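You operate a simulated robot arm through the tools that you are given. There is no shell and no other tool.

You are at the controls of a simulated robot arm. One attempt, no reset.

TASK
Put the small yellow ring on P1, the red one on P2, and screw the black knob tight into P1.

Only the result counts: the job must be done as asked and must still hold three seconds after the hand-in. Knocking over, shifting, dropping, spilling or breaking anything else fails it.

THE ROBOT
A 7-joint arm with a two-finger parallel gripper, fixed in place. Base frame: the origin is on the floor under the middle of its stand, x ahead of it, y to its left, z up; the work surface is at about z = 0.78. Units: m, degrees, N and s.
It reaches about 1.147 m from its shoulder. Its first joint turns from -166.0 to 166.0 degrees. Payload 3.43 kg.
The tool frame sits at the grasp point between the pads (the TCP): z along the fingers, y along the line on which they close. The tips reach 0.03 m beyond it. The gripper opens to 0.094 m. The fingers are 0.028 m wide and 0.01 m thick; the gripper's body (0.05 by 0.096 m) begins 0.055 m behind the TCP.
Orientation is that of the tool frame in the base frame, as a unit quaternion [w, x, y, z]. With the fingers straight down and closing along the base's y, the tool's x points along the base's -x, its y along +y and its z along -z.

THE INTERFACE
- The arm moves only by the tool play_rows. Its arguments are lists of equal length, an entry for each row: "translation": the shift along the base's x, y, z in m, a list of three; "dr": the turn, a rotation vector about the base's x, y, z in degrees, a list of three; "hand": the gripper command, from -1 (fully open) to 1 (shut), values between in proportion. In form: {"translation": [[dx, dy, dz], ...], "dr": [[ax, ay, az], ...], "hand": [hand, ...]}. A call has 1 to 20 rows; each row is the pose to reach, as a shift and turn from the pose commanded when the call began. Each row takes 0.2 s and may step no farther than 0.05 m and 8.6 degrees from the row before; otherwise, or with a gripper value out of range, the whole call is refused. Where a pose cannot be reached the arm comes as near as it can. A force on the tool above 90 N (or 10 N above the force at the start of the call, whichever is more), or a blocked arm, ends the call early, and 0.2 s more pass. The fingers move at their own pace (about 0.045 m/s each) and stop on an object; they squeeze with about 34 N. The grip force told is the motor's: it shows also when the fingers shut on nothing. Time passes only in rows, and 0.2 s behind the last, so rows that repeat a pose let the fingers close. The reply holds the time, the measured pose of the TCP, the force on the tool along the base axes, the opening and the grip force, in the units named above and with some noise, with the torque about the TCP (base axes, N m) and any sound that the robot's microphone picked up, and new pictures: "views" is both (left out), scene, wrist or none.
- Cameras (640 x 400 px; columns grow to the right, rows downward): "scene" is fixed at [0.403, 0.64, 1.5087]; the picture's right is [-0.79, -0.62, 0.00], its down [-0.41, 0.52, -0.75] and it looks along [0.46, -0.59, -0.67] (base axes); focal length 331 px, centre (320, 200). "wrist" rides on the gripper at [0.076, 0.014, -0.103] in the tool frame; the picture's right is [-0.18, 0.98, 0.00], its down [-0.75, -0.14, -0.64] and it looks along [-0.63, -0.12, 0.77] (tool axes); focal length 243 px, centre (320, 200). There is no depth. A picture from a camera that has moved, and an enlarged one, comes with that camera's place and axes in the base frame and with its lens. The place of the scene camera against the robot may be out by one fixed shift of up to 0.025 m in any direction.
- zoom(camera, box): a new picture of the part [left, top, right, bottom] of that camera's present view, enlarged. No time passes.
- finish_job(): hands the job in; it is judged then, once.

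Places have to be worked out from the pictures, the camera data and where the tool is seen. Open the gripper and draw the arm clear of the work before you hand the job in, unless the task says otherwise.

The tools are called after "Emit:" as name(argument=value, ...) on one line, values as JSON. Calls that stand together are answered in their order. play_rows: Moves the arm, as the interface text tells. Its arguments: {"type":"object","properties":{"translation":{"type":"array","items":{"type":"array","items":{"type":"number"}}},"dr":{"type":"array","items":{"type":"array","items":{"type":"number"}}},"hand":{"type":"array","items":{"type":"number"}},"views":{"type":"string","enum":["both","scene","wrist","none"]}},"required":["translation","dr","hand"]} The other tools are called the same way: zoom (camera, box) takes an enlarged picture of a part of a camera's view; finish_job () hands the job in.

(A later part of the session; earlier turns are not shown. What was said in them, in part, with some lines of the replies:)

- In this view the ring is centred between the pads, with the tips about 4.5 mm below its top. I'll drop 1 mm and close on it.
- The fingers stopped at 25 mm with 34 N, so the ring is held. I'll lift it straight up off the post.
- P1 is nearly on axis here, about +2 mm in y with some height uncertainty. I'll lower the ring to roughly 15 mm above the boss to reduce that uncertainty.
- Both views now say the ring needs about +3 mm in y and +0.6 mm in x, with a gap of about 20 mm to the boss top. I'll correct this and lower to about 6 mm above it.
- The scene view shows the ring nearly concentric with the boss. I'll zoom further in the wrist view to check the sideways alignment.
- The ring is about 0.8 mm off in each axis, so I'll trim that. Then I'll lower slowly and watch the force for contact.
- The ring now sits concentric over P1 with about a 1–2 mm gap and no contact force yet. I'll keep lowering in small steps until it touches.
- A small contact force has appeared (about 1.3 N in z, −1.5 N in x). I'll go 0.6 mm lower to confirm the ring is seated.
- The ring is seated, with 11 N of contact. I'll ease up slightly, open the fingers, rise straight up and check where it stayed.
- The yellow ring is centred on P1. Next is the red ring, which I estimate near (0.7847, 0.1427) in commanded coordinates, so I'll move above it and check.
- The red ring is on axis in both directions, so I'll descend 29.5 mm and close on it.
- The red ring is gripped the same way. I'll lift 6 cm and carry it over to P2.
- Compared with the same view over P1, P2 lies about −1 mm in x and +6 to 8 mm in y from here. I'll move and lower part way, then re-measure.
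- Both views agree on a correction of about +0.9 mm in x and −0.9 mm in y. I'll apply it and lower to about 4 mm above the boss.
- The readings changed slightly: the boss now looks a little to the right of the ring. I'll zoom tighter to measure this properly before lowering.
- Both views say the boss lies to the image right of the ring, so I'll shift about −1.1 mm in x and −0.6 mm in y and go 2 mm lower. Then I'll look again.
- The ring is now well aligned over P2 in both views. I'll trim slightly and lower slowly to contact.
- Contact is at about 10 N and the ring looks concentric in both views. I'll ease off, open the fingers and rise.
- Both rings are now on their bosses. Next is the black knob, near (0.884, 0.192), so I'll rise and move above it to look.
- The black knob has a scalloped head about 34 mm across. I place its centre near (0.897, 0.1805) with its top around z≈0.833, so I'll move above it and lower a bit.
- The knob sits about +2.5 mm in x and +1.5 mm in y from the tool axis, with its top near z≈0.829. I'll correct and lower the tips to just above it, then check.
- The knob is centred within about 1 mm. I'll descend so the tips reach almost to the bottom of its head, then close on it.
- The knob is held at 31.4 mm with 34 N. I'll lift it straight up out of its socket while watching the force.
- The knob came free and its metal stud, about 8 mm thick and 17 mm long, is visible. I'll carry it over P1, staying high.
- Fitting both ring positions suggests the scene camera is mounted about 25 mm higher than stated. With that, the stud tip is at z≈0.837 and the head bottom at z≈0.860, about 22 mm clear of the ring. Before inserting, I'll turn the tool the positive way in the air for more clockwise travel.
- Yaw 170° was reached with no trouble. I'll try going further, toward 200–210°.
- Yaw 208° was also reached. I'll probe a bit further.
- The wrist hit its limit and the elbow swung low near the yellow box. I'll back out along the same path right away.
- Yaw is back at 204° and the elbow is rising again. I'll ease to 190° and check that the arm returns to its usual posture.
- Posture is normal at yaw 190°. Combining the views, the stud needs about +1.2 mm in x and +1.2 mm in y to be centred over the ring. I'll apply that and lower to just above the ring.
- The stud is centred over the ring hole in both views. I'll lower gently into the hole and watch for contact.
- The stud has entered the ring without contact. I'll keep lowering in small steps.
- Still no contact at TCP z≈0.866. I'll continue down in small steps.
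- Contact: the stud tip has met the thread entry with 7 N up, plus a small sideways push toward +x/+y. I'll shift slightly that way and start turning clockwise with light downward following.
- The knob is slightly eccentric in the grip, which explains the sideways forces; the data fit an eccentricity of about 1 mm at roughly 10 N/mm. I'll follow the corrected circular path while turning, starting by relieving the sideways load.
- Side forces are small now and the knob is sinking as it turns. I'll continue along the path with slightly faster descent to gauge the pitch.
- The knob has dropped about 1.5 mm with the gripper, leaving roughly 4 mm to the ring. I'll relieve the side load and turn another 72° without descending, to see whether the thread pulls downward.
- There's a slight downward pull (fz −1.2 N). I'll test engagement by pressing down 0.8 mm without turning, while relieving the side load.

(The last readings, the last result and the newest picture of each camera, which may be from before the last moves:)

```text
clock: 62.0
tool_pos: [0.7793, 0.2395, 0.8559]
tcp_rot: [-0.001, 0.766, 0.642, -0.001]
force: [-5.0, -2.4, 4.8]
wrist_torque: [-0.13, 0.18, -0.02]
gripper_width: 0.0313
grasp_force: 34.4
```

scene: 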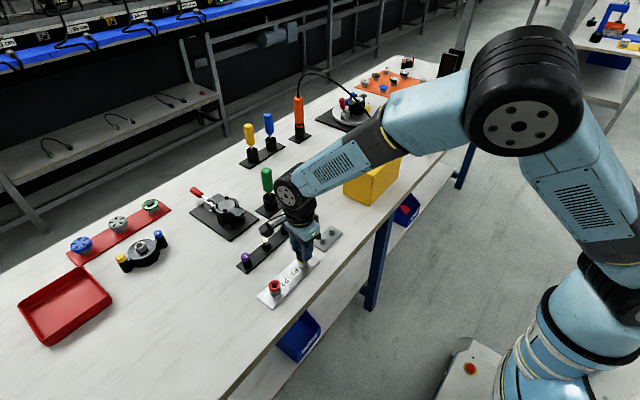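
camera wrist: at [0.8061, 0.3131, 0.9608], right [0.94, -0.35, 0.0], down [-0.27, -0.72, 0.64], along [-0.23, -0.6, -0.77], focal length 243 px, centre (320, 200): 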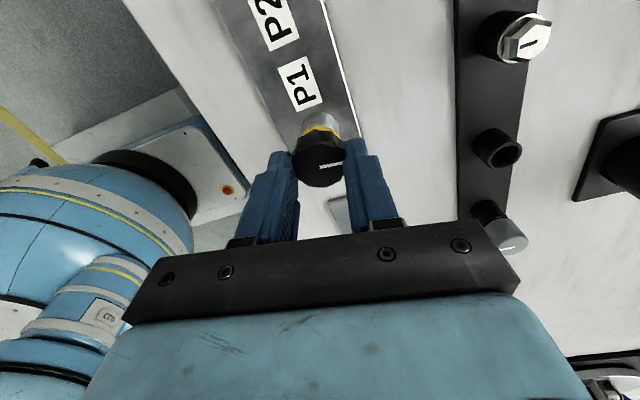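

Resistance rose to 4.8 N, so the thread is engaged. From all the equilibrium points, the hole axis lies at about (0.7800, 0.2398), with the knob 1.5 mm off-centre in the grip. I'll open the fingers, centre on the axis and turn back for a new grip.

Emit:
play_rows(translation=[[0, 0, 0.0005], [0, 0, 0.0005], [-0.0002, -0.001, 0.0005], [-0.0004, -0.0017, 0.0005], [-0.0004, -0.0017, 0.0005], [-0.0004, -0.0017, 0.0005], [-0.0004, -0.0017, 0.0005]], dr=[[0, 0, 0], [0, 0, 0], [0, 0, 0], [0, 0, 0], [0, 0, 8], [0, 0, 16], [0, 0, 24]], hand=[0.2, 0.0, -0.15, -0.15, -0.15, -0.15, -0.15])

Emit:
zoom(camera="scene", box=[288, 235, 322, 269])

Emit:
zoom(camera="wrist", box=[260, 80, 380, 200])

```text
clock: 63.6
tool_pos: [0.7813, 0.2386, 0.8567]
tcp_rot: [0.0, 0.615, 0.788, -0.001]
force: [-0.3, -0.7, 0.3]
wrist_torque: [-0.02, -0.02, 0.03]
gripper_width: 0.0541
grasp_force: 0.1
camera wrist: at [0.7739, 0.3171, 0.9606], right [1.0, 0.06, 0.0], down [0.05, -0.77, 0.64], along [0.04, -0.64, -0.77], focal length 243 px, centre (320, 200)
```

scene: 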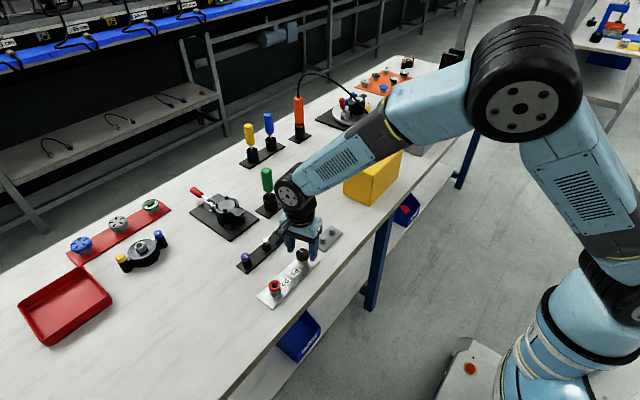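
wrist: 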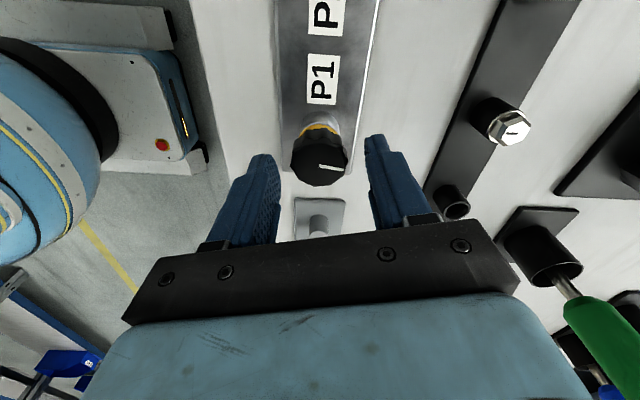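

```text
11.76 times, centred on (305, 252) of scene
camera zoom: at [0.403, 0.64, 1.5087], right [-0.79, -0.62, 0.0], down [-0.41, 0.52, -0.75], along [0.46, -0.59, -0.67], focal length 3890 px, centre (496, -412)
```

zoom: 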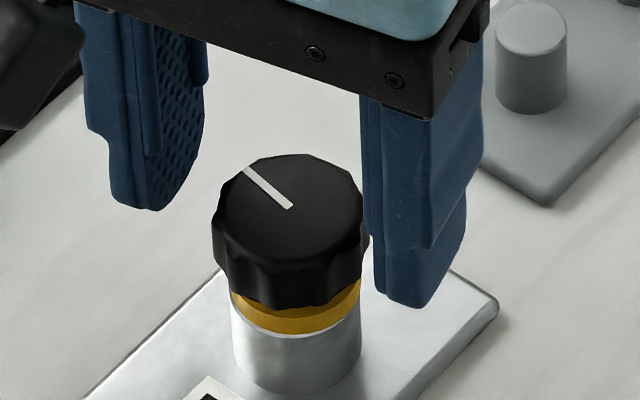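

```text
3.33 times, centred on (320, 140) of wrist
camera zoom: at [0.7739, 0.3171, 0.9606], right [1.0, 0.06, 0.0], down [0.05, -0.77, 0.64], along [0.04, -0.64, -0.77], focal length 809 px, centre (320, 400)
```

zoom: 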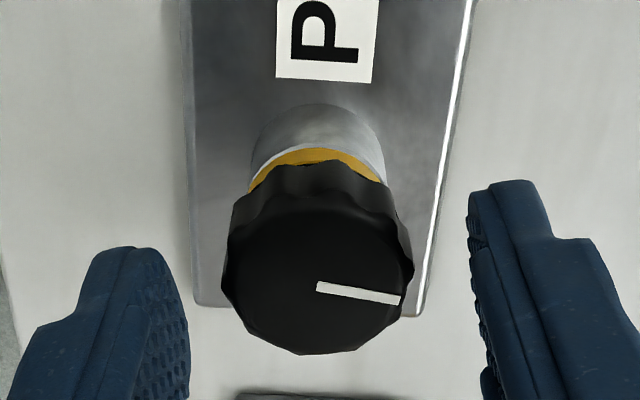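

The knob stands upright in the thread with the fingers clear. I'll rotate the open hand back about the axis for the next grip.

Emit:
play_rows(translation=[[0, 0, 0], [0, 0, 0], [0, 0, 0], [0, 0, 0], [0, 0, 0], [0, 0, 0], [0, 0, 0], [0, 0, 0], [0, 0, 0], [0, 0, 0], [0, 0, 0], [0, 0, 0], [0, 0, 0], [0, 0, 0], [0, 0, 0], [0, 0, 0], [0, 0, 0], [0, 0, 0], [0, 0, 0], [0, 0, 0]], dr=[[0, 0, 8.4], [0, 0, 16.8], [0, 0, 25.2], [0, 0, 33.6], [0, 0, 42], [0, 0, 50.4], [0, 0, 58.8], [0, 0, 67.2], [0, 0, 75.6], [0, 0, 84], [0, 0, 92.4], [0, 0, 100.8], [0, 0, 109.2], [0, 0, 117.6], [0, 0, 126], [0, 0, 134.4], [0, 0, 142.8], [0, 0, 151.2], [0, 0, 159.6], [0, 0, 166]], hand=[-0.15, -0.15, -0.15, -0.15, -0.15, -0.15, -0.15, -0.15, -0.15, -0.15, -0.15, -0.15, -0.15, -0.15, -0.15, -0.15, -0.15, -0.15, -0.15, -0.15])

Emit:
zoom(camera="wrist", box=[260, 80, 380, 200])

Emit:
zoom(camera="scene", box=[288, 235, 322, 269])

```text
clock: 67.8
tool_pos: [0.7803, 0.2403, 0.8573]
tcp_rot: [0.0, 0.707, -0.707, 0.0]
force: [0.1, 0.7, 0.4]
wrist_torque: [-0.03, -0.01, 0.01]
gripper_width: 0.0539
grasp_force: 0.0
camera wrist: at [0.7636, 0.1639, 0.9605], right [-0.98, 0.18, 0.0], down [0.14, 0.75, 0.64], along [0.12, 0.63, -0.77], focal length 243 px, centre (320, 200)
```

scene: 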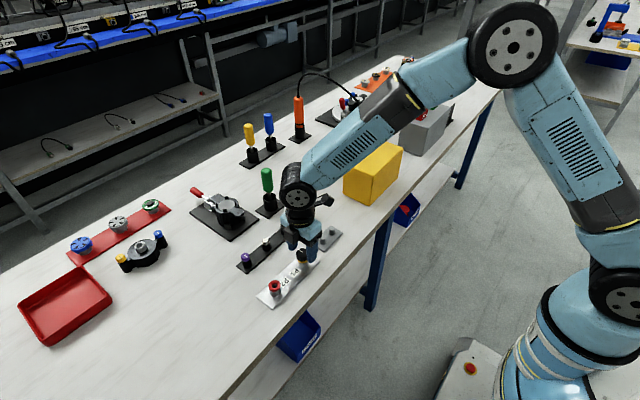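
wrist: 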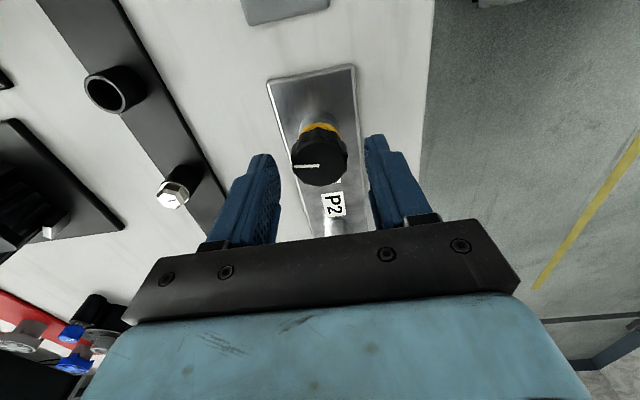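

```text
3.33 times, centred on (320, 140) of wrist
camera zoom: at [0.7636, 0.1639, 0.9605], right [-0.98, 0.18, 0.0], down [0.14, 0.75, 0.64], along [0.12, 0.63, -0.77], focal length 809 px, centre (320, 400)
```

zoom: 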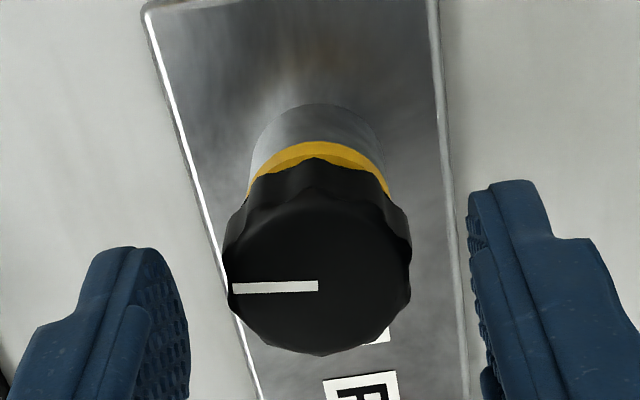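

```text
11.76 times, centred on (305, 252) of scene
camera zoom: at [0.403, 0.64, 1.5087], right [-0.79, -0.62, 0.0], down [-0.41, 0.52, -0.75], along [0.46, -0.59, -0.67], focal length 3890 px, centre (496, -412)
```

zoom: 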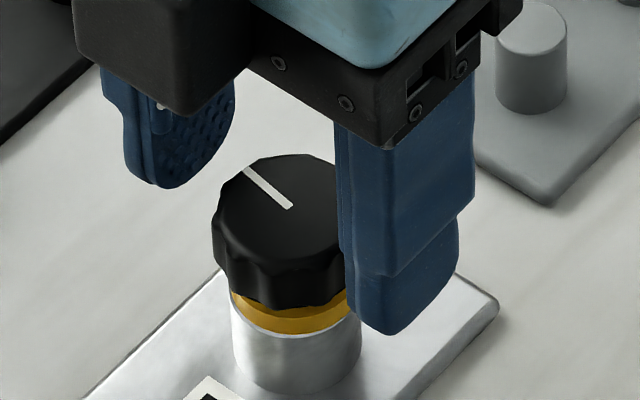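

Seen from opposite sides, the knob appears at the same pixel, so the tool axis is now exactly on the knob's axis. I'll rotate on to yaw 190°, lower 4.5 mm for a deeper grip and close.

Emit:
play_rows(translation=[[0, 0, 0], [0, 0, 0], [0, 0, 0], [0, 0, 0], [0, 0, 0], [0, 0, 0], [0, 0, 0], [0, 0, 0], [0, 0, -0.001], [0, 0, -0.002], [0, 0, -0.003], [0, 0, -0.004], [0, 0, -0.0045], [0, 0, -0.0045], [0, 0, -0.0045], [0, 0, -0.0045], [0, 0, -0.0045]], dr=[[0, 0, 8.4], [0, 0, 16.8], [0, 0, 25.2], [0, 0, 33.6], [0, 0, 42], [0, 0, 50.4], [0, 0, 58.8], [0, 0, 67.2], [0, 0, 75.6], [0, 0, 84], [0, 0, 92.4], [0, 0, 100], [0, 0, 100], [0, 0, 100], [0, 0, 100], [0, 0, 100], [0, 0, 100]], hand=[-0.15, -0.15, -0.15, -0.15, -0.15, -0.15, -0.15, -0.15, -0.15, -0.15, -0.15, -0.15, -0.15, 1, 1, 1, 1])

Emit:
zoom(camera="wrist", box=[260, 80, 380, 200])

Emit:
zoom(camera="scene", box=[288, 235, 322, 269])

```text
clock: 71.4
tool_pos: [0.7815, 0.2398, 0.8514]
tcp_rot: [0.001, 0.996, 0.087, -0.001]
force: [0.4, 2.4, -0.4]
wrist_torque: [0.15, 0.01, 0.0]
gripper_width: 0.0314
grasp_force: 33.7
camera wrist: at [0.8559, 0.239, 0.9559], right [-0.01, -1.0, 0.0], down [-0.77, 0.01, 0.64], along [-0.64, 0.01, -0.77], focal length 243 px, centre (320, 200)
```

scene: 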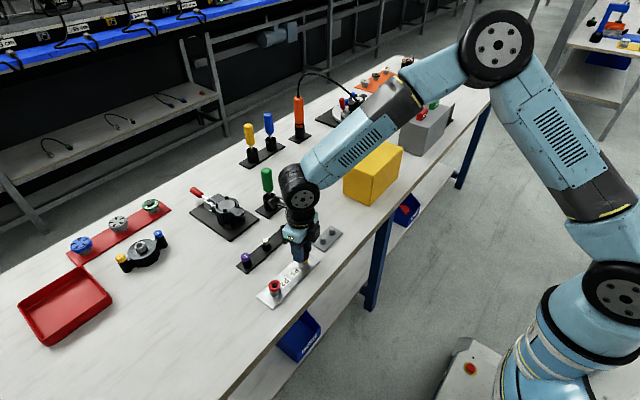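
wrist: 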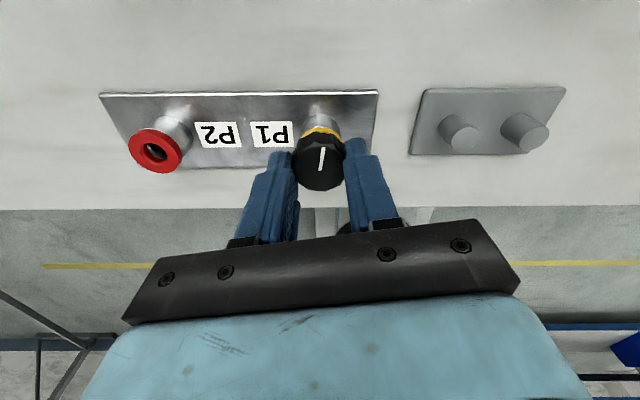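

```text
3.33 times, centred on (320, 140) of wrist
camera zoom: at [0.8559, 0.239, 0.9559], right [-0.01, -1.0, 0.0], down [-0.77, 0.01, 0.64], along [-0.64, 0.01, -0.77], focal length 809 px, centre (320, 400)
```

zoom: 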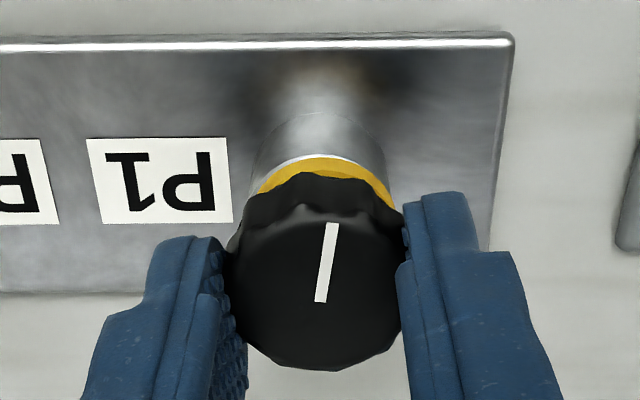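

```text
11.76 times, centred on (305, 252) of scene
camera zoom: at [0.403, 0.64, 1.5087], right [-0.79, -0.62, 0.0], down [-0.41, 0.52, -0.75], along [0.46, -0.59, -0.67], focal length 3890 px, centre (496, -412)
```

zoom: 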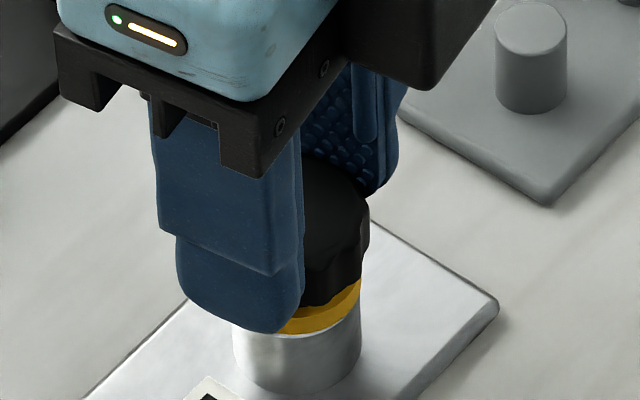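

Gripped again with only 2.4 N of side load. I'll turn 80° clockwise at constant height and measure how hard the thread pulls down, to get the pitch.

Emit:
play_rows(translation=[[0, 0.0001, 0], [0, 0.0002, 0], [0, 0.0001, 0], [0, 0.0001, 0], [0, 0, 0], [0, 0, 0], [0, 0, 0], [0, 0, 0], [0, 0, 0], [0, 0, 0]], dr=[[0, 0, -8], [0, 0, -16], [0, 0, -24], [0, 0, -32], [0, 0, -40], [0, 0, -48], [0, 0, -56], [0, 0, -64], [0, 0, -72], [0, 0, -80]], hand=[1, 1, 1, 1, 1, 1, 1, 1, 1, 1], views="none")

```text
clock: 73.6
tool_pos: [0.78, 0.2395, 0.853]
tcp_rot: [0.001, 0.819, -0.574, -0.001]
force: [-2.8, -1.6, -2.9]
wrist_torque: [-0.04, 0.09, 0.31]
gripper_width: 0.0317
grasp_force: 33.8
```

The thread pulled down about 2.5 N over 80°, so the pitch is roughly 1.3 mm per turn and several turns remain. I'll continue clockwise, following down at that rate.

Emit:
play_rows(translation=[[-0.0002, -0.0001, -0.0002], [-0.0002, -0.0001, -0.0003], [-0.0002, -0.0001, -0.0004], [-0.0002, -0.0001, -0.0004], [-0.0002, -0.0001, -0.0004], [-0.0002, -0.0001, -0.0005], [-0.0002, -0.0001, -0.0005], [-0.0002, -0.0001, -0.0005], [-0.0002, -0.0001, -0.0006], [-0.0002, -0.0001, -0.0006], [-0.0002, -0.0001, -0.0006], [-0.0002, -0.0001, -0.0007], [-0.0002, -0.0001, -0.0007], [-0.0002, -0.0001, -0.0007], [-0.0002, -0.0001, -0.0008], [-0.0002, -0.0001, -0.0008], [-0.0002, -0.0001, -0.0008], [-0.0002, -0.0001, -0.0009], [-0.0002, -0.0001, -0.0009], [-0.0002, -0.0001, -0.0009]], dr=[[0, 0, -8.4], [0, 0, -16.8], [0, 0, -25.2], [0, 0, -33.6], [0, 0, -42], [0, 0, -50.4], [0, 0, -58.8], [0, 0, -67.2], [0, 0, -75.6], [0, 0, -84], [0, 0, -92.4], [0, 0, -100.8], [0, 0, -109.2], [0, 0, -117.6], [0, 0, -126], [0, 0, -134.4], [0, 0, -142.8], [0, 0, -151.2], [0, 0, -159.6], [0, 0, -168]], hand=[1, 1, 1, 1, 1, 1, 1, 1, 1, 1, 1, 1, 1, 1, 1, 1, 1, 1, 1, 1])

Emit:
zoom(camera="scene", box=[288, 235, 322, 269])

Emit:
zoom(camera="wrist", box=[260, 80, 380, 200])

```text
clock: 77.8
tool_pos: [0.7801, 0.2404, 0.8498]
tcp_rot: [-0.001, 0.485, 0.875, -0.001]
force: [-0.6, 1.5, -0.6]
wrist_torque: [0.06, 0.0, 0.51]
gripper_width: 0.0318
grasp_force: 33.5
camera wrist: at [0.7502, 0.3118, 0.9553], right [0.93, 0.36, 0.0], down [0.28, -0.71, 0.64], along [0.23, -0.6, -0.77], focal length 243 px, centre (320, 200)
```

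scene: 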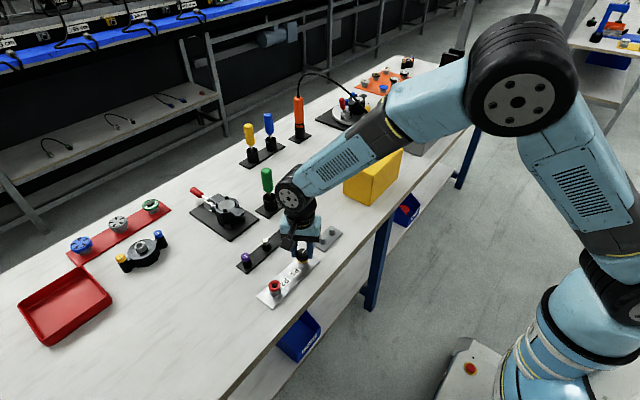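
wrist: 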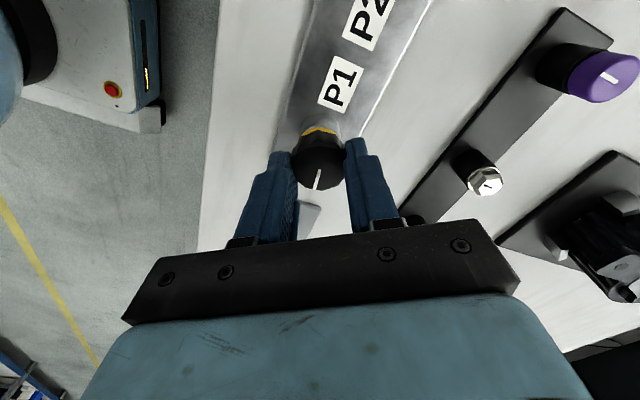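

```text
11.76 times, centred on (305, 252) of scene
camera zoom: at [0.403, 0.64, 1.5087], right [-0.79, -0.62, 0.0], down [-0.41, 0.52, -0.75], along [0.46, -0.59, -0.67], focal length 3890 px, centre (496, -412)
```

zoom: 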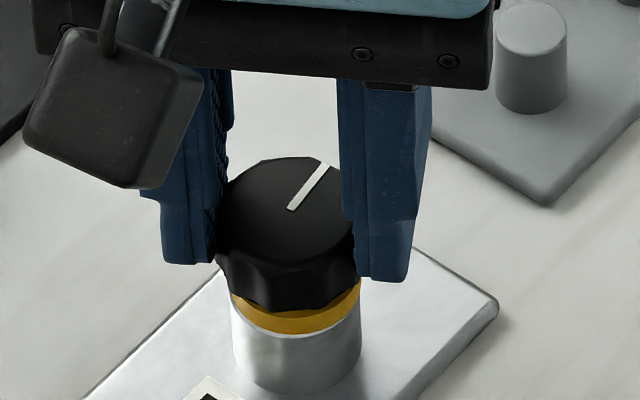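

```text
3.33 times, centred on (320, 140) of wrist
camera zoom: at [0.7502, 0.3118, 0.9553], right [0.93, 0.36, 0.0], down [0.28, -0.71, 0.64], along [0.23, -0.6, -0.77], focal length 809 px, centre (320, 400)
```

zoom: 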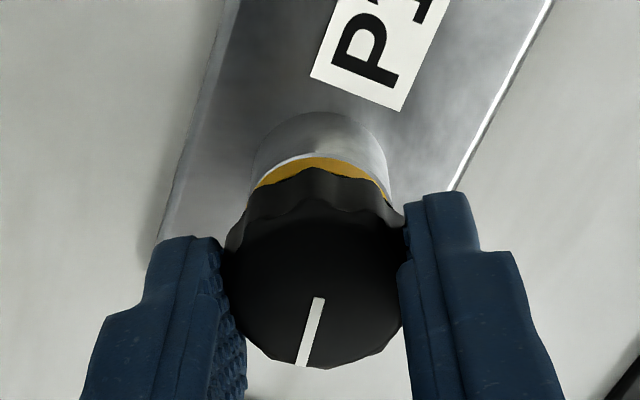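

The pointer shows the knob turned only about 71° this time before the fingers slipped around it, with torque at 0.5 N·m. It may already be tight, so I'll look closely at the gap between knob and ring.

Emit:
zoom(camera="scene", box=[294, 250, 316, 270])

Emit:
zoom(camera="wrist", box=[300, 110, 340, 150])

```text
16.00 times, centred on (305, 260) of scene
camera zoom: at [0.403, 0.64, 1.5087], right [-0.79, -0.62, 0.0], down [-0.41, 0.52, -0.75], along [0.46, -0.59, -0.67], focal length 5291 px, centre (560, -760)
```

zoom: 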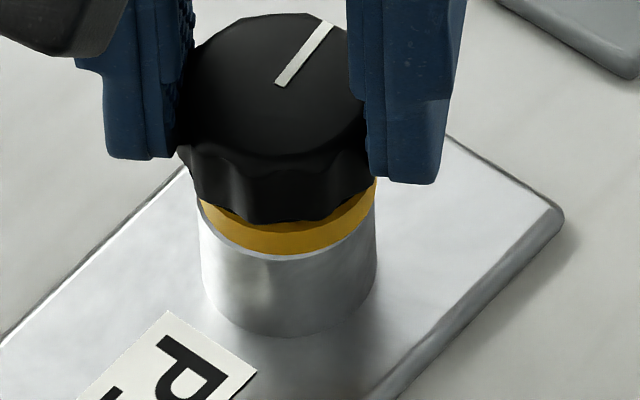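

```text
10.00 times, centred on (320, 130) of wrist
camera zoom: at [0.7502, 0.3118, 0.9553], right [0.93, 0.36, 0.0], down [0.28, -0.71, 0.64], along [0.23, -0.6, -0.77], focal length 2426 px, centre (320, 900)
```

zoom: 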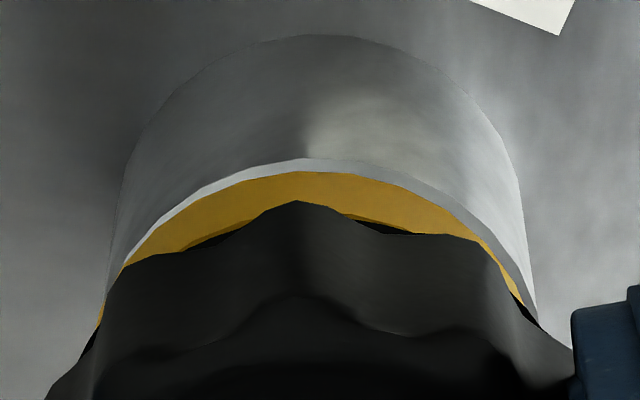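

I'll zoom tighter on the knob/ring interface to tell the ring's side from its top face.

Emit:
zoom(camera="scene", box=[296, 256, 312, 268])

Emit:
zoom(camera="wrist", box=[304, 120, 336, 140])

```text
16.00 times, centred on (304, 262) of scene
camera zoom: at [0.403, 0.64, 1.5087], right [-0.79, -0.62, 0.0], down [-0.41, 0.52, -0.75], along [0.46, -0.59, -0.67], focal length 5291 px, centre (576, -792)
```

zoom: 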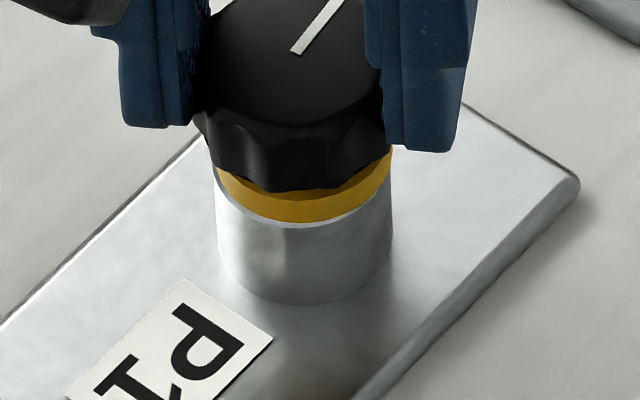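

```text
16.00 times, centred on (320, 130) of wrist
camera zoom: at [0.7502, 0.3118, 0.9553], right [0.93, 0.36, 0.0], down [0.28, -0.71, 0.64], along [0.23, -0.6, -0.77], focal length 3882 px, centre (320, 1320)
```

zoom: 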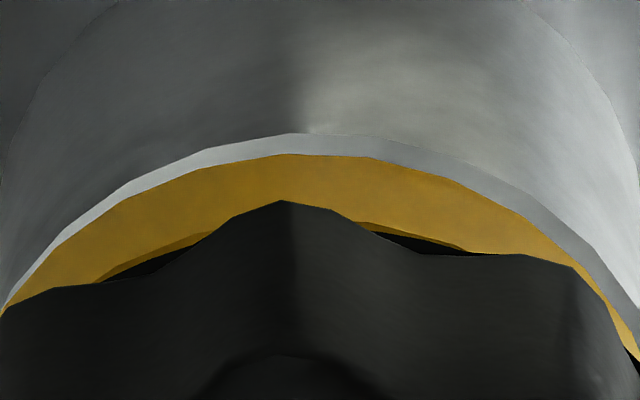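

A thin dark sliver suggests a small gap may remain under the knob. I'll release, rise and turn back so I can look at the joint from the side.

Emit:
play_rows(translation=[[0, 0, 0], [0, 0, 0], [0, 0, 0], [0, 0, 0.015], [0, 0, 0.035], [0, 0, 0.055], [0, 0, 0.06], [0, 0, 0.06], [0, 0, 0.06], [0, 0, 0.06], [0, 0, 0.06], [0, 0, 0.06], [0, 0, 0.06], [0, 0, 0.06], [0, 0, 0.06], [0, 0, 0.06], [0, 0, 0.06], [0, 0, 0.06], [0, 0, 0.06], [0, 0, 0.06]], dr=[[0, 0, 0], [0, 0, 0], [0, 0, 0], [0, 0, 0], [0, 0, 0], [0, 0, 8.4], [0, 0, 16.8], [0, 0, 25.2], [0, 0, 33.6], [0, 0, 42], [0, 0, 50.4], [0, 0, 58.8], [0, 0, 67.2], [0, 0, 75.6], [0, 0, 84], [0, 0, 92.4], [0, 0, 100.8], [0, 0, 109.2], [0, 0, 117.6], [0, 0, 126]], hand=[0.2, 0.0, -0.2, -0.3, -0.5, -0.7, -1, -1, -1, -1, -1, -1, -1, -1, -1, -1, -1, -1, -1, -1])

Emit:
zoom(camera="scene", box=[294, 248, 318, 272])

```text
clock: 82.0
tool_pos: [0.7802, 0.2388, 0.9115]
tcp_rot: [0.0, -0.56, 0.828, 0.0]
force: [-0.3, 0.7, 0.5]
wrist_torque: [-0.04, 0.01, 0.02]
gripper_width: 0.0942
grasp_force: 0.1
camera wrist: at [0.7365, 0.1739, 1.0154], right [-0.84, 0.54, 0.0], down [0.41, 0.65, 0.64], along [0.34, 0.54, -0.77], focal length 243 px, centre (320, 200)
```

scene: 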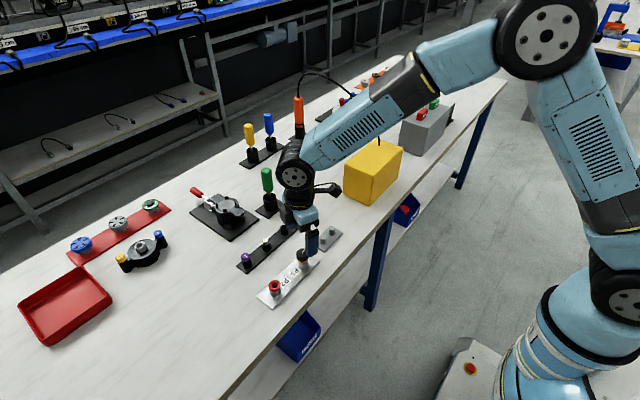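
wrist: 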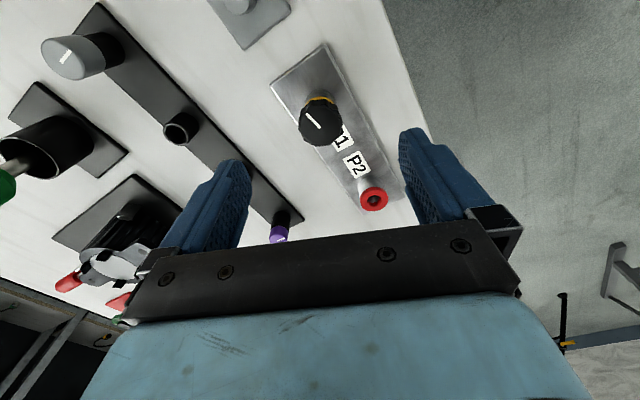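

```text
16.00 times, centred on (306, 260) of scene
camera zoom: at [0.403, 0.64, 1.5087], right [-0.79, -0.62, 0.0], down [-0.41, 0.52, -0.75], along [0.46, -0.59, -0.67], focal length 5291 px, centre (544, -760)
```

zoom: 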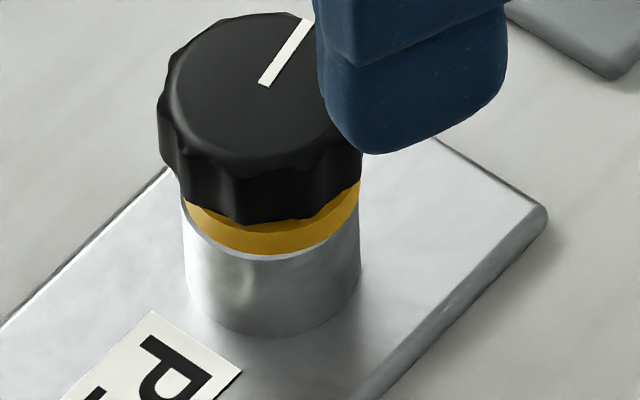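

I'll set up a low side view: move the hand to the −y side of P1, then tilt it so the wrist camera looks almost horizontally at the joint.

Emit:
play_rows(translation=[[0.001, -0.02, 0], [0.003, -0.045, 0], [0.005, -0.07, 0], [0.005, -0.09, 0], [0.005, -0.09, 0]], dr=[[0, 0, 7.5], [0, 0, 15], [0, 0, 22], [0, 0, 22], [0, 0, 22]], hand=[-1, -1, -1, -1, -1], views="none")

Emit:
play_rows(translation=[[0, 0, 0], [0, 0, 0], [0, 0, 0], [0, 0, 0], [0, 0, -0.01], [0, 0, -0.025], [0, 0, -0.025]], dr=[[8, 0, 0], [16, 0, 0], [24, 0, 0], [32, 0, 0], [38, 0, 0], [38, 0, 0], [38, 0, 0]], hand=[-1, -1, -1, -1, -1, -1, -1])

Emit:
zoom(camera="wrist", box=[270, 120, 370, 200])

```text
clock: 83.2
tool_pos: [0.7856, 0.1496, 0.9111]
tcp_rot: [0.0, 0.707, -0.707, 0.0]
force: [-0.2, 0.7, 0.8]
wrist_torque: [0.0, 0.01, -0.04]
gripper_width: 0.0942
grasp_force: 0.1
```

```text
clock: 84.8
tool_pos: [0.7841, 0.1492, 0.8861]
tcp_rot: [-0.23, 0.669, -0.669, -0.23]
force: [0.0, 1.0, 0.6]
wrist_torque: [-0.02, -0.03, -0.02]
gripper_width: 0.0939
grasp_force: 0.0
camera wrist: at [0.7677, 0.026, 0.9213], right [-0.98, 0.15, 0.11], down [0.14, 0.2, 0.97], along [0.12, 0.97, -0.22], focal length 243 px, centre (320, 200)
```

scene: 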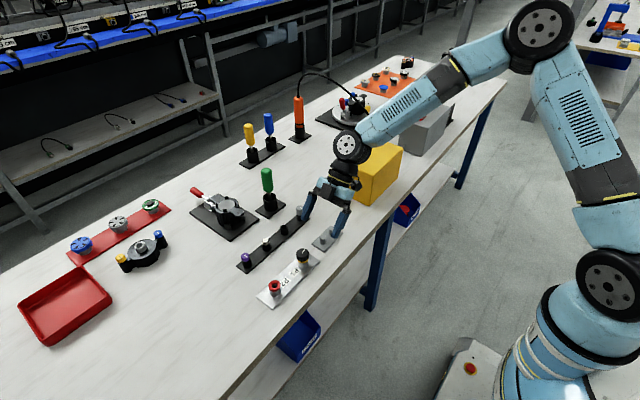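
wrist: 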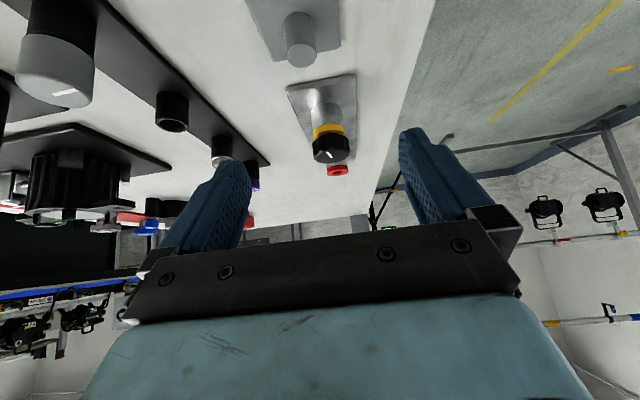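

```text
5.00 times, centred on (320, 160) of wrist
camera zoom: at [0.7677, 0.026, 0.9213], right [-0.98, 0.15, 0.11], down [0.14, 0.2, 0.97], along [0.12, 0.97, -0.22], focal length 1213 px, centre (320, 400)
```

zoom: 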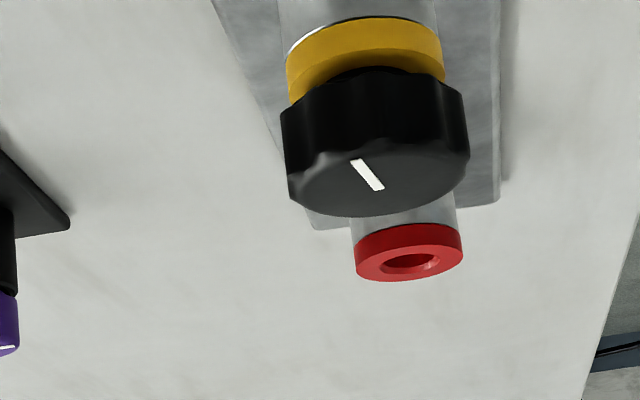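

This upside-down side view shows the knob, ring and boss. I'll zoom in on the interface.

Emit:
zoom(camera="wrist", box=[308, 118, 348, 166])

Emit:
zoom(camera="scene", box=[262, 240, 322, 305])

```text
8.33 times, centred on (328, 142) of wrist
camera zoom: at [0.7677, 0.026, 0.9213], right [-0.98, 0.15, 0.11], down [0.14, 0.2, 0.97], along [0.12, 0.97, -0.22], focal length 2022 px, centre (253, 683)
```

zoom: 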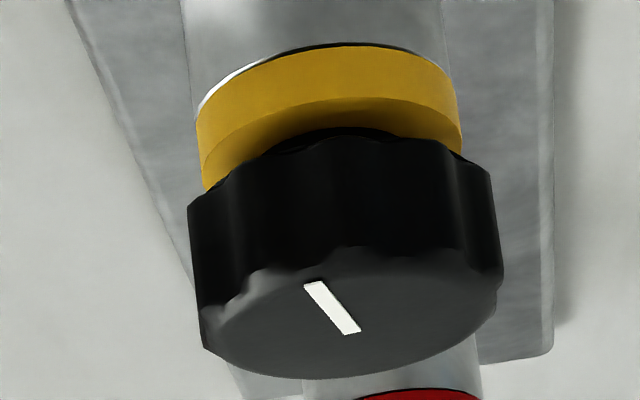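

```text
6.15 times, centred on (292, 272) of scene
camera zoom: at [0.403, 0.64, 1.5087], right [-0.79, -0.62, 0.0], down [-0.41, 0.52, -0.75], along [0.46, -0.59, -0.67], focal length 2035 px, centre (492, -246)
```

zoom: 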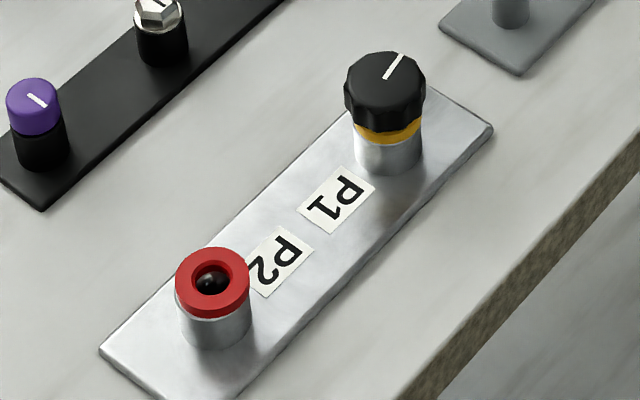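

The side view clearly shows a gap of about 5 mm between knob and ring, so the knob isn't seated yet. I'll return above the knob and regrip to find out why it resisted, this time turning in smaller steps with a light downward preload.

Emit:
play_rows(translation=[[0, 0, 0.015], [0, 0, 0.025], [0, 0, 0.025], [0, 0, 0.025], [0, 0, 0.025], [0, 0, 0.025]], dr=[[0, 0, 0], [-8, 0, 0], [-16, 0, 0], [-24, 0, 0], [-32, 0, 0], [-38, 0, 0]], hand=[-1, -1, -1, -1, -1, -1], views="none")

Emit:
play_rows(translation=[[-0.001, 0.02, 0], [-0.003, 0.05, 0], [-0.004, 0.075, 0], [-0.0048, 0.0901, 0], [-0.0048, 0.0901, 0], [-0.0048, 0.0901, 0], [-0.0048, 0.0901, 0], [-0.0048, 0.0901, 0], [-0.0048, 0.0901, 0], [-0.0048, 0.0901, 0], [-0.0048, 0.0901, 0], [-0.0048, 0.0901, 0], [-0.0048, 0.0901, 0], [-0.0048, 0.0901, -0.01], [-0.0048, 0.0901, -0.01]], dr=[[0, 0, 8], [0, 0, 16], [0, 0, 24], [0, 0, 32], [0, 0, 40], [0, 0, 48], [0, 0, 56], [0, 0, 64], [0, 0, 72], [0, 0, 80], [0, 0, 88], [0, 0, 96], [0, 0, 100], [0, 0, 100], [0, 0, 100]], hand=[-1, -1, -1, -1, -0.6, -0.3, -0.2, -0.15, -0.15, -0.15, -0.15, -0.15, -0.15, -0.15, -0.15])

Emit:
zoom(camera="wrist", box=[260, 60, 380, 180])

```text
clock: 86.2
tool_pos: [0.7836, 0.1498, 0.9123]
tcp_rot: [-0.001, -0.706, 0.708, 0.0]
force: [0.2, -1.0, -0.5]
wrist_torque: [0.02, 0.01, 0.0]
gripper_width: 0.094
grasp_force: 0.1
```

```text
clock: 89.4
tool_pos: [0.7807, 0.2409, 0.9016]
tcp_rot: [0.0, 0.996, 0.087, 0.0]
force: [-0.4, -0.5, 1.1]
wrist_torque: [-0.01, 0.0, 0.01]
gripper_width: 0.0541
grasp_force: 0.1
camera wrist: at [0.8559, 0.2395, 1.0046], right [-0.01, -1.0, 0.0], down [-0.77, 0.01, 0.64], along [-0.64, 0.01, -0.77], focal length 243 px, centre (320, 200)
```

scene: 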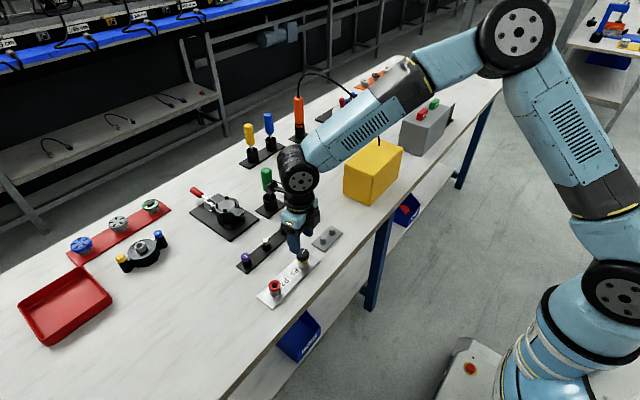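
wrist: 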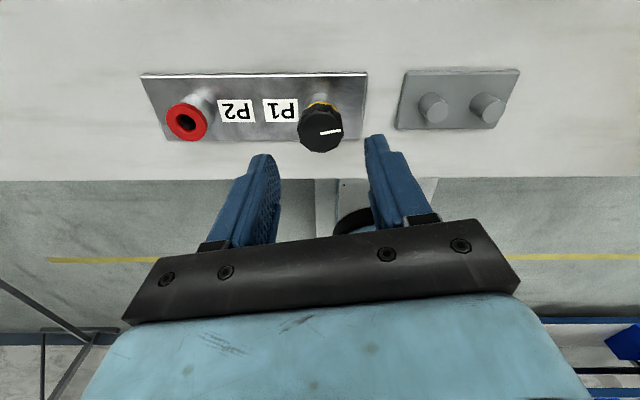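

```text
3.33 times, centred on (320, 120) of wrist
camera zoom: at [0.8559, 0.2395, 1.0046], right [-0.01, -1.0, 0.0], down [-0.77, 0.01, 0.64], along [-0.64, 0.01, -0.77], focal length 809 px, centre (320, 467)
```

zoom: 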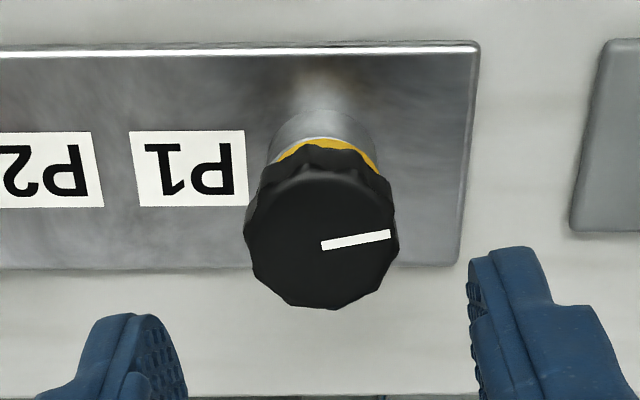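

The pointer stays at about −80°. I'll lower around the knob and regrip at yaw 190°.

Emit:
play_rows(translation=[[0, 0, -0.015], [0, 0, -0.03], [0, 0, -0.042], [0, 0, -0.0503], [0, 0, -0.0503], [0, 0, -0.0503], [0, 0, -0.0503], [0, 0, -0.0503]], dr=[[0, 0, 0], [0, 0, 0], [0, 0, 0], [0, 0, 0], [0, 0, 0], [0, 0, 0], [0, 0, 0], [0, 0, 0]], hand=[-0.15, -0.15, -0.15, -0.15, 1, 1, 1, 1], views="none")

Emit:
zoom(camera="wrist", box=[260, 80, 380, 200])

```text
clock: 91.2
tool_pos: [0.7807, 0.2407, 0.8517]
tcp_rot: [-0.001, 0.996, 0.087, 0.0]
force: [-0.5, -0.2, -0.8]
wrist_torque: [0.05, 0.06, -0.01]
gripper_width: 0.0316
grasp_force: 34.5
```

```text
3.33 times, centred on (320, 140) of wrist
camera zoom: at [0.8553, 0.239, 0.9551], right [-0.01, -1.0, 0.0], down [-0.77, 0.01, 0.64], along [-0.64, 0.01, -0.77], focal length 809 px, centre (320, 400)
```

zoom: 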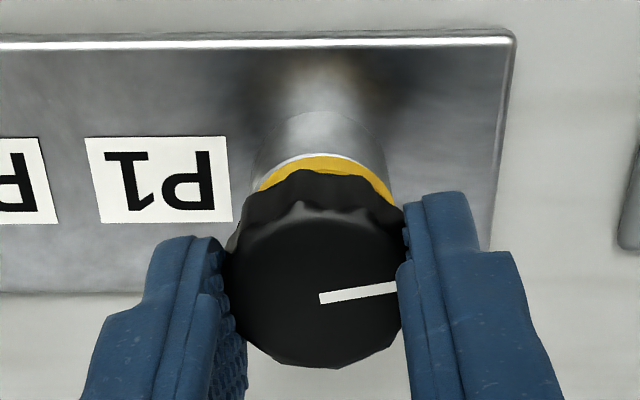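

Clean grip with almost no side load. I'll turn −24° with a slight downward follow and read the torque.

Emit:
play_rows(translation=[[0, 0, -0.0001], [0, 0, -0.0002], [0, 0, -0.0002]], dr=[[0, 0, -8], [0, 0, -16], [0, 0, -24]], hand=[1, 1, 1], views="none")

Emit:
zoom(camera="wrist", box=[260, 80, 380, 200])

```text
clock: 92.0
tool_pos: [0.7797, 0.2401, 0.8514]
tcp_rot: [-0.001, 0.992, -0.123, 0.001]
force: [-0.6, -1.0, 1.4]
wrist_torque: [-0.07, 0.04, 0.44]
gripper_width: 0.0318
grasp_force: 34.4
```

```text
3.33 times, centred on (320, 140) of wrist
camera zoom: at [0.8482, 0.2074, 0.9548], right [-0.42, -0.91, 0.0], down [-0.7, 0.32, 0.64], along [-0.58, 0.27, -0.77], focal length 809 px, centre (320, 400)
```

zoom: 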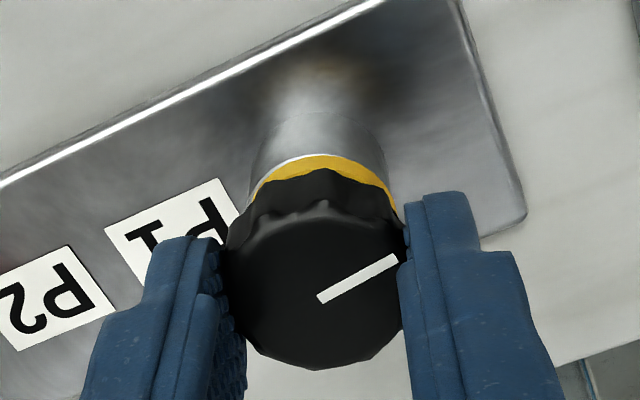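

The knob doesn't turn at all at 0.44 N·m, so it's locked. The knob may have a dark hub under its head that's already pressing on the ring, so I'll check from a lower side angle.

Emit:
play_rows(translation=[[0, 0, 0], [0, 0, 0], [0, 0, 0], [0, 0, 0.02], [0, 0, 0.045], [0, 0, 0.06], [0.001, -0.02, 0.06], [0.003, -0.05, 0.06], [0.004, -0.075, 0.06], [0.005, -0.1, 0.06], [0.005, -0.1, 0.06], [0.005, -0.1, 0.06], [0.005, -0.1, 0.06], [0.005, -0.1, 0.06], [0.005, -0.1, 0.06]], dr=[[0, 0, 0], [0, 0, 0], [0, 0, 0], [0, 0, 0], [0, 0, 0], [0, 0, -8], [0, 0, -16], [0, 0, -24], [0, 0, -32], [0, 0, -40], [0, 0, -48], [0, 0, -56], [0, 0, -64], [0, 0, -72], [0, 0, -76]], hand=[0.2, 0.0, -0.2, -0.3, -0.5, -0.7, -1, -1, -1, -1, -1, -1, -1, -1, -1], views="none")

Emit:
play_rows(translation=[[0, 0, 0], [0, 0, 0], [0, 0, 0], [0, 0, -0.01], [0, 0, -0.03], [0, 0, -0.05], [0, 0, -0.068], [0, 0, -0.07], [0, 0, -0.07]], dr=[[8, 0, 0], [16, 0, 0], [24, 0, 0], [32, 0, 0], [40, 0, 0], [42, 0, 0], [42, 0, 0], [42, 0, 0], [42, 0, 0]], hand=[-1, -1, -1, -1, -1, -1, -1, -1, -1])

Emit:
zoom(camera="wrist", box=[295, 130, 355, 200])

```text
clock: 95.2
tool_pos: [0.7849, 0.1405, 0.9118]
tcp_rot: [0.0, -0.706, 0.708, 0.0]
force: [0.0, -0.2, -0.4]
wrist_torque: [0.01, 0.01, 0.0]
gripper_width: 0.0938
grasp_force: 0.0
```

```text
clock: 97.2
tool_pos: [0.7867, 0.1391, 0.8411]
tcp_rot: [0.254, -0.66, 0.66, 0.253]
force: [0.3, 0.3, -0.5]
wrist_torque: [0.0, -0.01, 0.04]
gripper_width: 0.094
grasp_force: 0.0
camera wrist: at [0.7697, 0.0148, 0.8684], right [-0.98, 0.14, 0.12], down [0.14, 0.13, 0.98], along [0.12, 0.98, -0.15], focal length 243 px, centre (320, 200)
```

scene: 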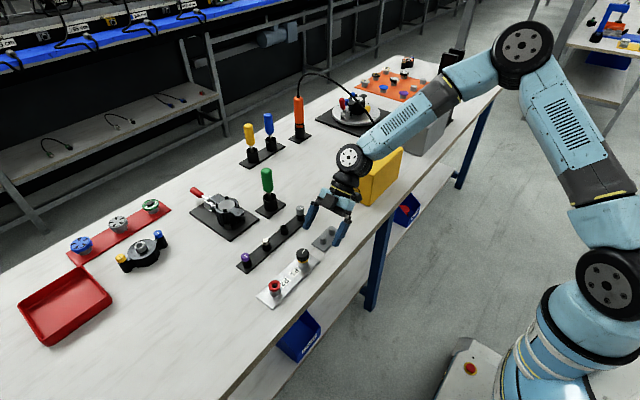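
wrist: 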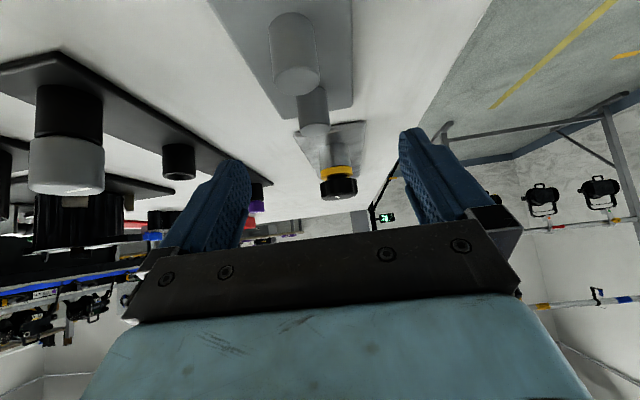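

```text
5.71 times, centred on (325, 165) of wrist
camera zoom: at [0.7697, 0.0148, 0.8684], right [-0.98, 0.14, 0.12], down [0.14, 0.13, 0.98], along [0.12, 0.98, -0.15], focal length 1386 px, centre (291, 400)
```

zoom: 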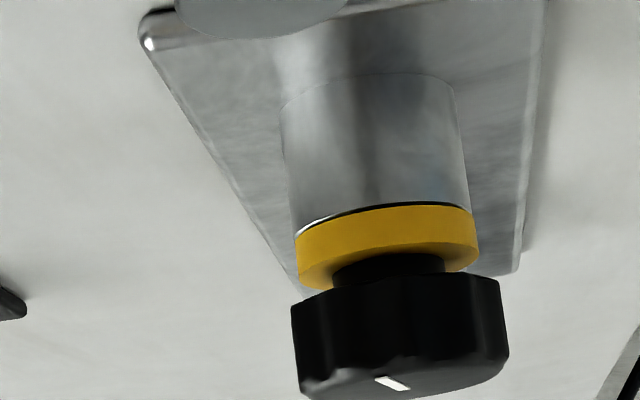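

There is indeed a dark hub, about 18 mm wide, under the knob head. I'll zoom in to see whether it sits flush on the ring.

Emit:
zoom(camera="wrist", box=[315, 160, 350, 190])

Emit:
zoom(camera="wrist", box=[325, 168, 345, 182])

```text
13.33 times, centred on (332, 175) of wrist
camera zoom: at [0.7697, 0.0148, 0.8684], right [-0.98, 0.14, 0.12], down [0.14, 0.13, 0.98], along [0.12, 0.98, -0.15], focal length 3235 px, centre (153, 533)
```

zoom: 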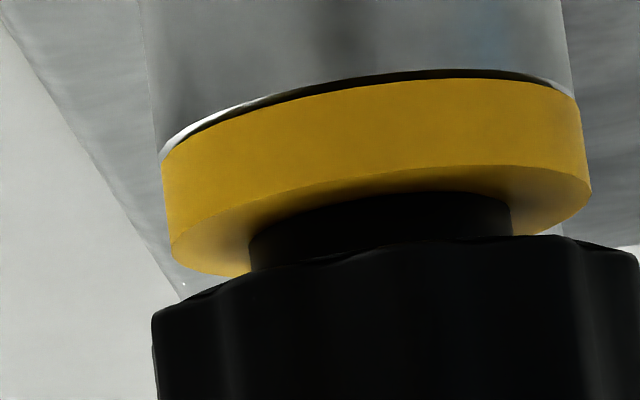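

```text
16.00 times, centred on (335, 175) of wrist
camera zoom: at [0.7697, 0.0148, 0.8684], right [-0.98, 0.14, 0.12], down [0.14, 0.13, 0.98], along [0.12, 0.98, -0.15], focal length 3882 px, centre (80, 600)
```

zoom: 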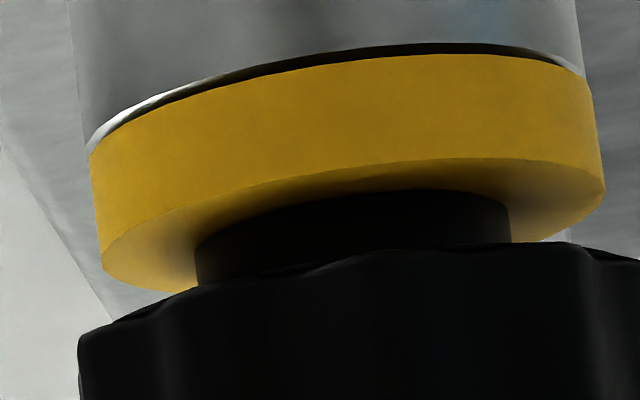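

The hub sits flush on the ring, with the ring on the boss, so the knob is seated. Its refusal to turn at about 0.5 N·m means it is tight. I'll straighten the hand, rise and draw the arm clear.

Emit:
play_rows(translation=[[0, 0, 0.025], [0, 0, 0.05], [0, 0, 0.07], [0, 0, 0.09], [0, 0, 0.1], [0, 0, 0.11], [0, 0, 0.12]], dr=[[0, 0, 0], [-6, 0, 0], [-14, 0, 0], [-22, 0, 0], [-30, 0, 0], [-38, 0, 0], [-42, 0, 0]], hand=[-1, -1, -1, -1, -1, -1, -1], views="none")

Emit:
play_rows(translation=[[-0.01, -0.01, 0.02], [-0.025, -0.025, 0.045], [-0.04, -0.04, 0.07], [-0.055, -0.055, 0.09], [-0.07, -0.07, 0.1], [-0.085, -0.085, 0.105], [-0.1, -0.1, 0.11], [-0.1, -0.12, 0.11], [-0.1, -0.13, 0.11], [-0.1, -0.13, 0.11]], dr=[[0, 0, 0], [0, 0, 0], [0, 0, 0], [0, 0, 0], [0, 0, 0], [0, 0, 0], [0, 0, 0], [0, 0, 0], [0, 0, 0], [0, 0, 0]], hand=[-1, -1, -1, -1, -1, -1, -1, -1, -1, -1])

Emit:
zoom(camera="scene", box=[225, 195, 345, 310])

Emit:
zoom(camera="scene", box=[262, 245, 320, 303])

```text
clock: 98.8
tool_pos: [0.7849, 0.1422, 0.9611]
tcp_rot: [0.0, -0.706, 0.708, 0.0]
force: [-0.1, -0.1, -1.2]
wrist_torque: [0.03, 0.03, 0.0]
gripper_width: 0.0941
grasp_force: 0.1
```

```text
clock: 101.0
tool_pos: [0.6844, 0.0099, 1.071]
tcp_rot: [0.0, -0.707, 0.707, 0.0]
force: [0.4, 0.0, -0.8]
wrist_torque: [0.0, 0.01, 0.01]
gripper_width: 0.094
grasp_force: 0.1
camera wrist: at [0.6687, -0.067, 1.1751], right [-0.98, 0.18, 0.0], down [0.14, 0.75, 0.64], along [0.12, 0.63, -0.77], focal length 243 px, centre (320, 200)
```

scene: 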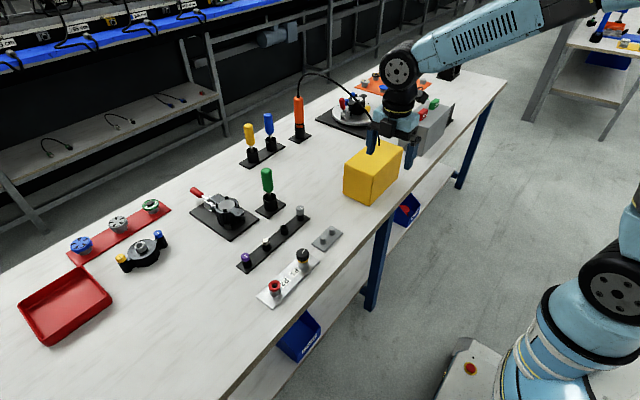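
wrist: 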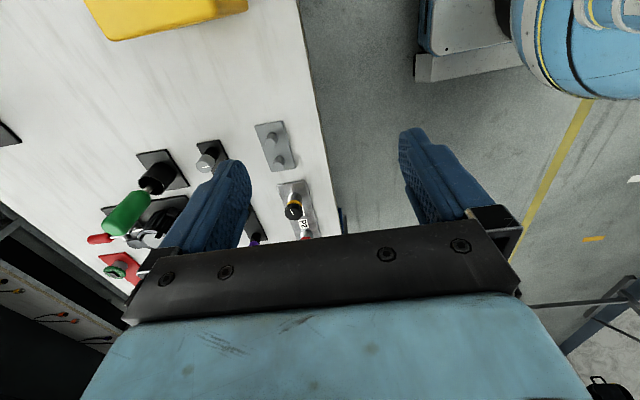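

```text
3.48 times, centred on (285, 252) of scene
camera zoom: at [0.403, 0.64, 1.5087], right [-0.79, -0.62, 0.0], down [-0.41, 0.52, -0.75], along [0.46, -0.59, -0.67], focal length 1150 px, centre (442, 17)
```

zoom: 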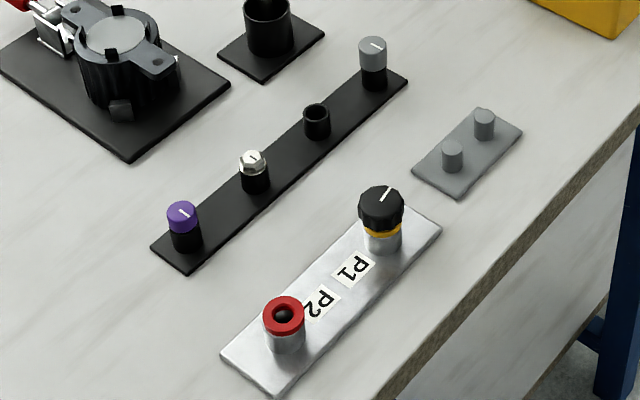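

```text
6.90 times, centred on (291, 274) of scene
camera zoom: at [0.403, 0.64, 1.5087], right [-0.79, -0.62, 0.0], down [-0.41, 0.52, -0.75], along [0.46, -0.59, -0.67], focal length 2280 px, centre (520, -310)
```

zoom: 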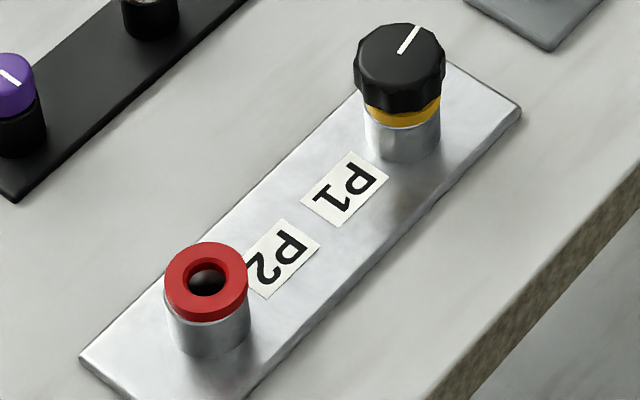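

The yellow ring is on P1 under the tightened black knob, the red ring is on P2, and nothing else has moved. The gripper is open and the arm is clear, so I'm handing in.

Emit:
finish_job()

```text
The job is handed in.
```

The job is handed in. The yellow ring is on P1 with the black knob screwed down on top of it, and the red ring is on P2.

- **Yellow ring and knob:** a low side view before I handed in showed the knob's hub sitting flush on the ring, with the ring on P1. The ring is about 1 mm off centre.
- **Tightness:** the knob made about one full turn, then locked. The fingers slipped around it at about 0.5 N·m, which is the most the gripper could apply, so I couldn't test it any tighter.
- **Red ring:** it rests on top of P2, about 1 mm off centre, with nothing holding it down.
- **Everything else:** the last pictures show nothing knocked over or shifted. While I was finding the wrist's turning limit, the elbow swung low over the yellow box; the pictures show no contact, and I backed it out straight away.

The gripper is open and the arm is clear of the work.
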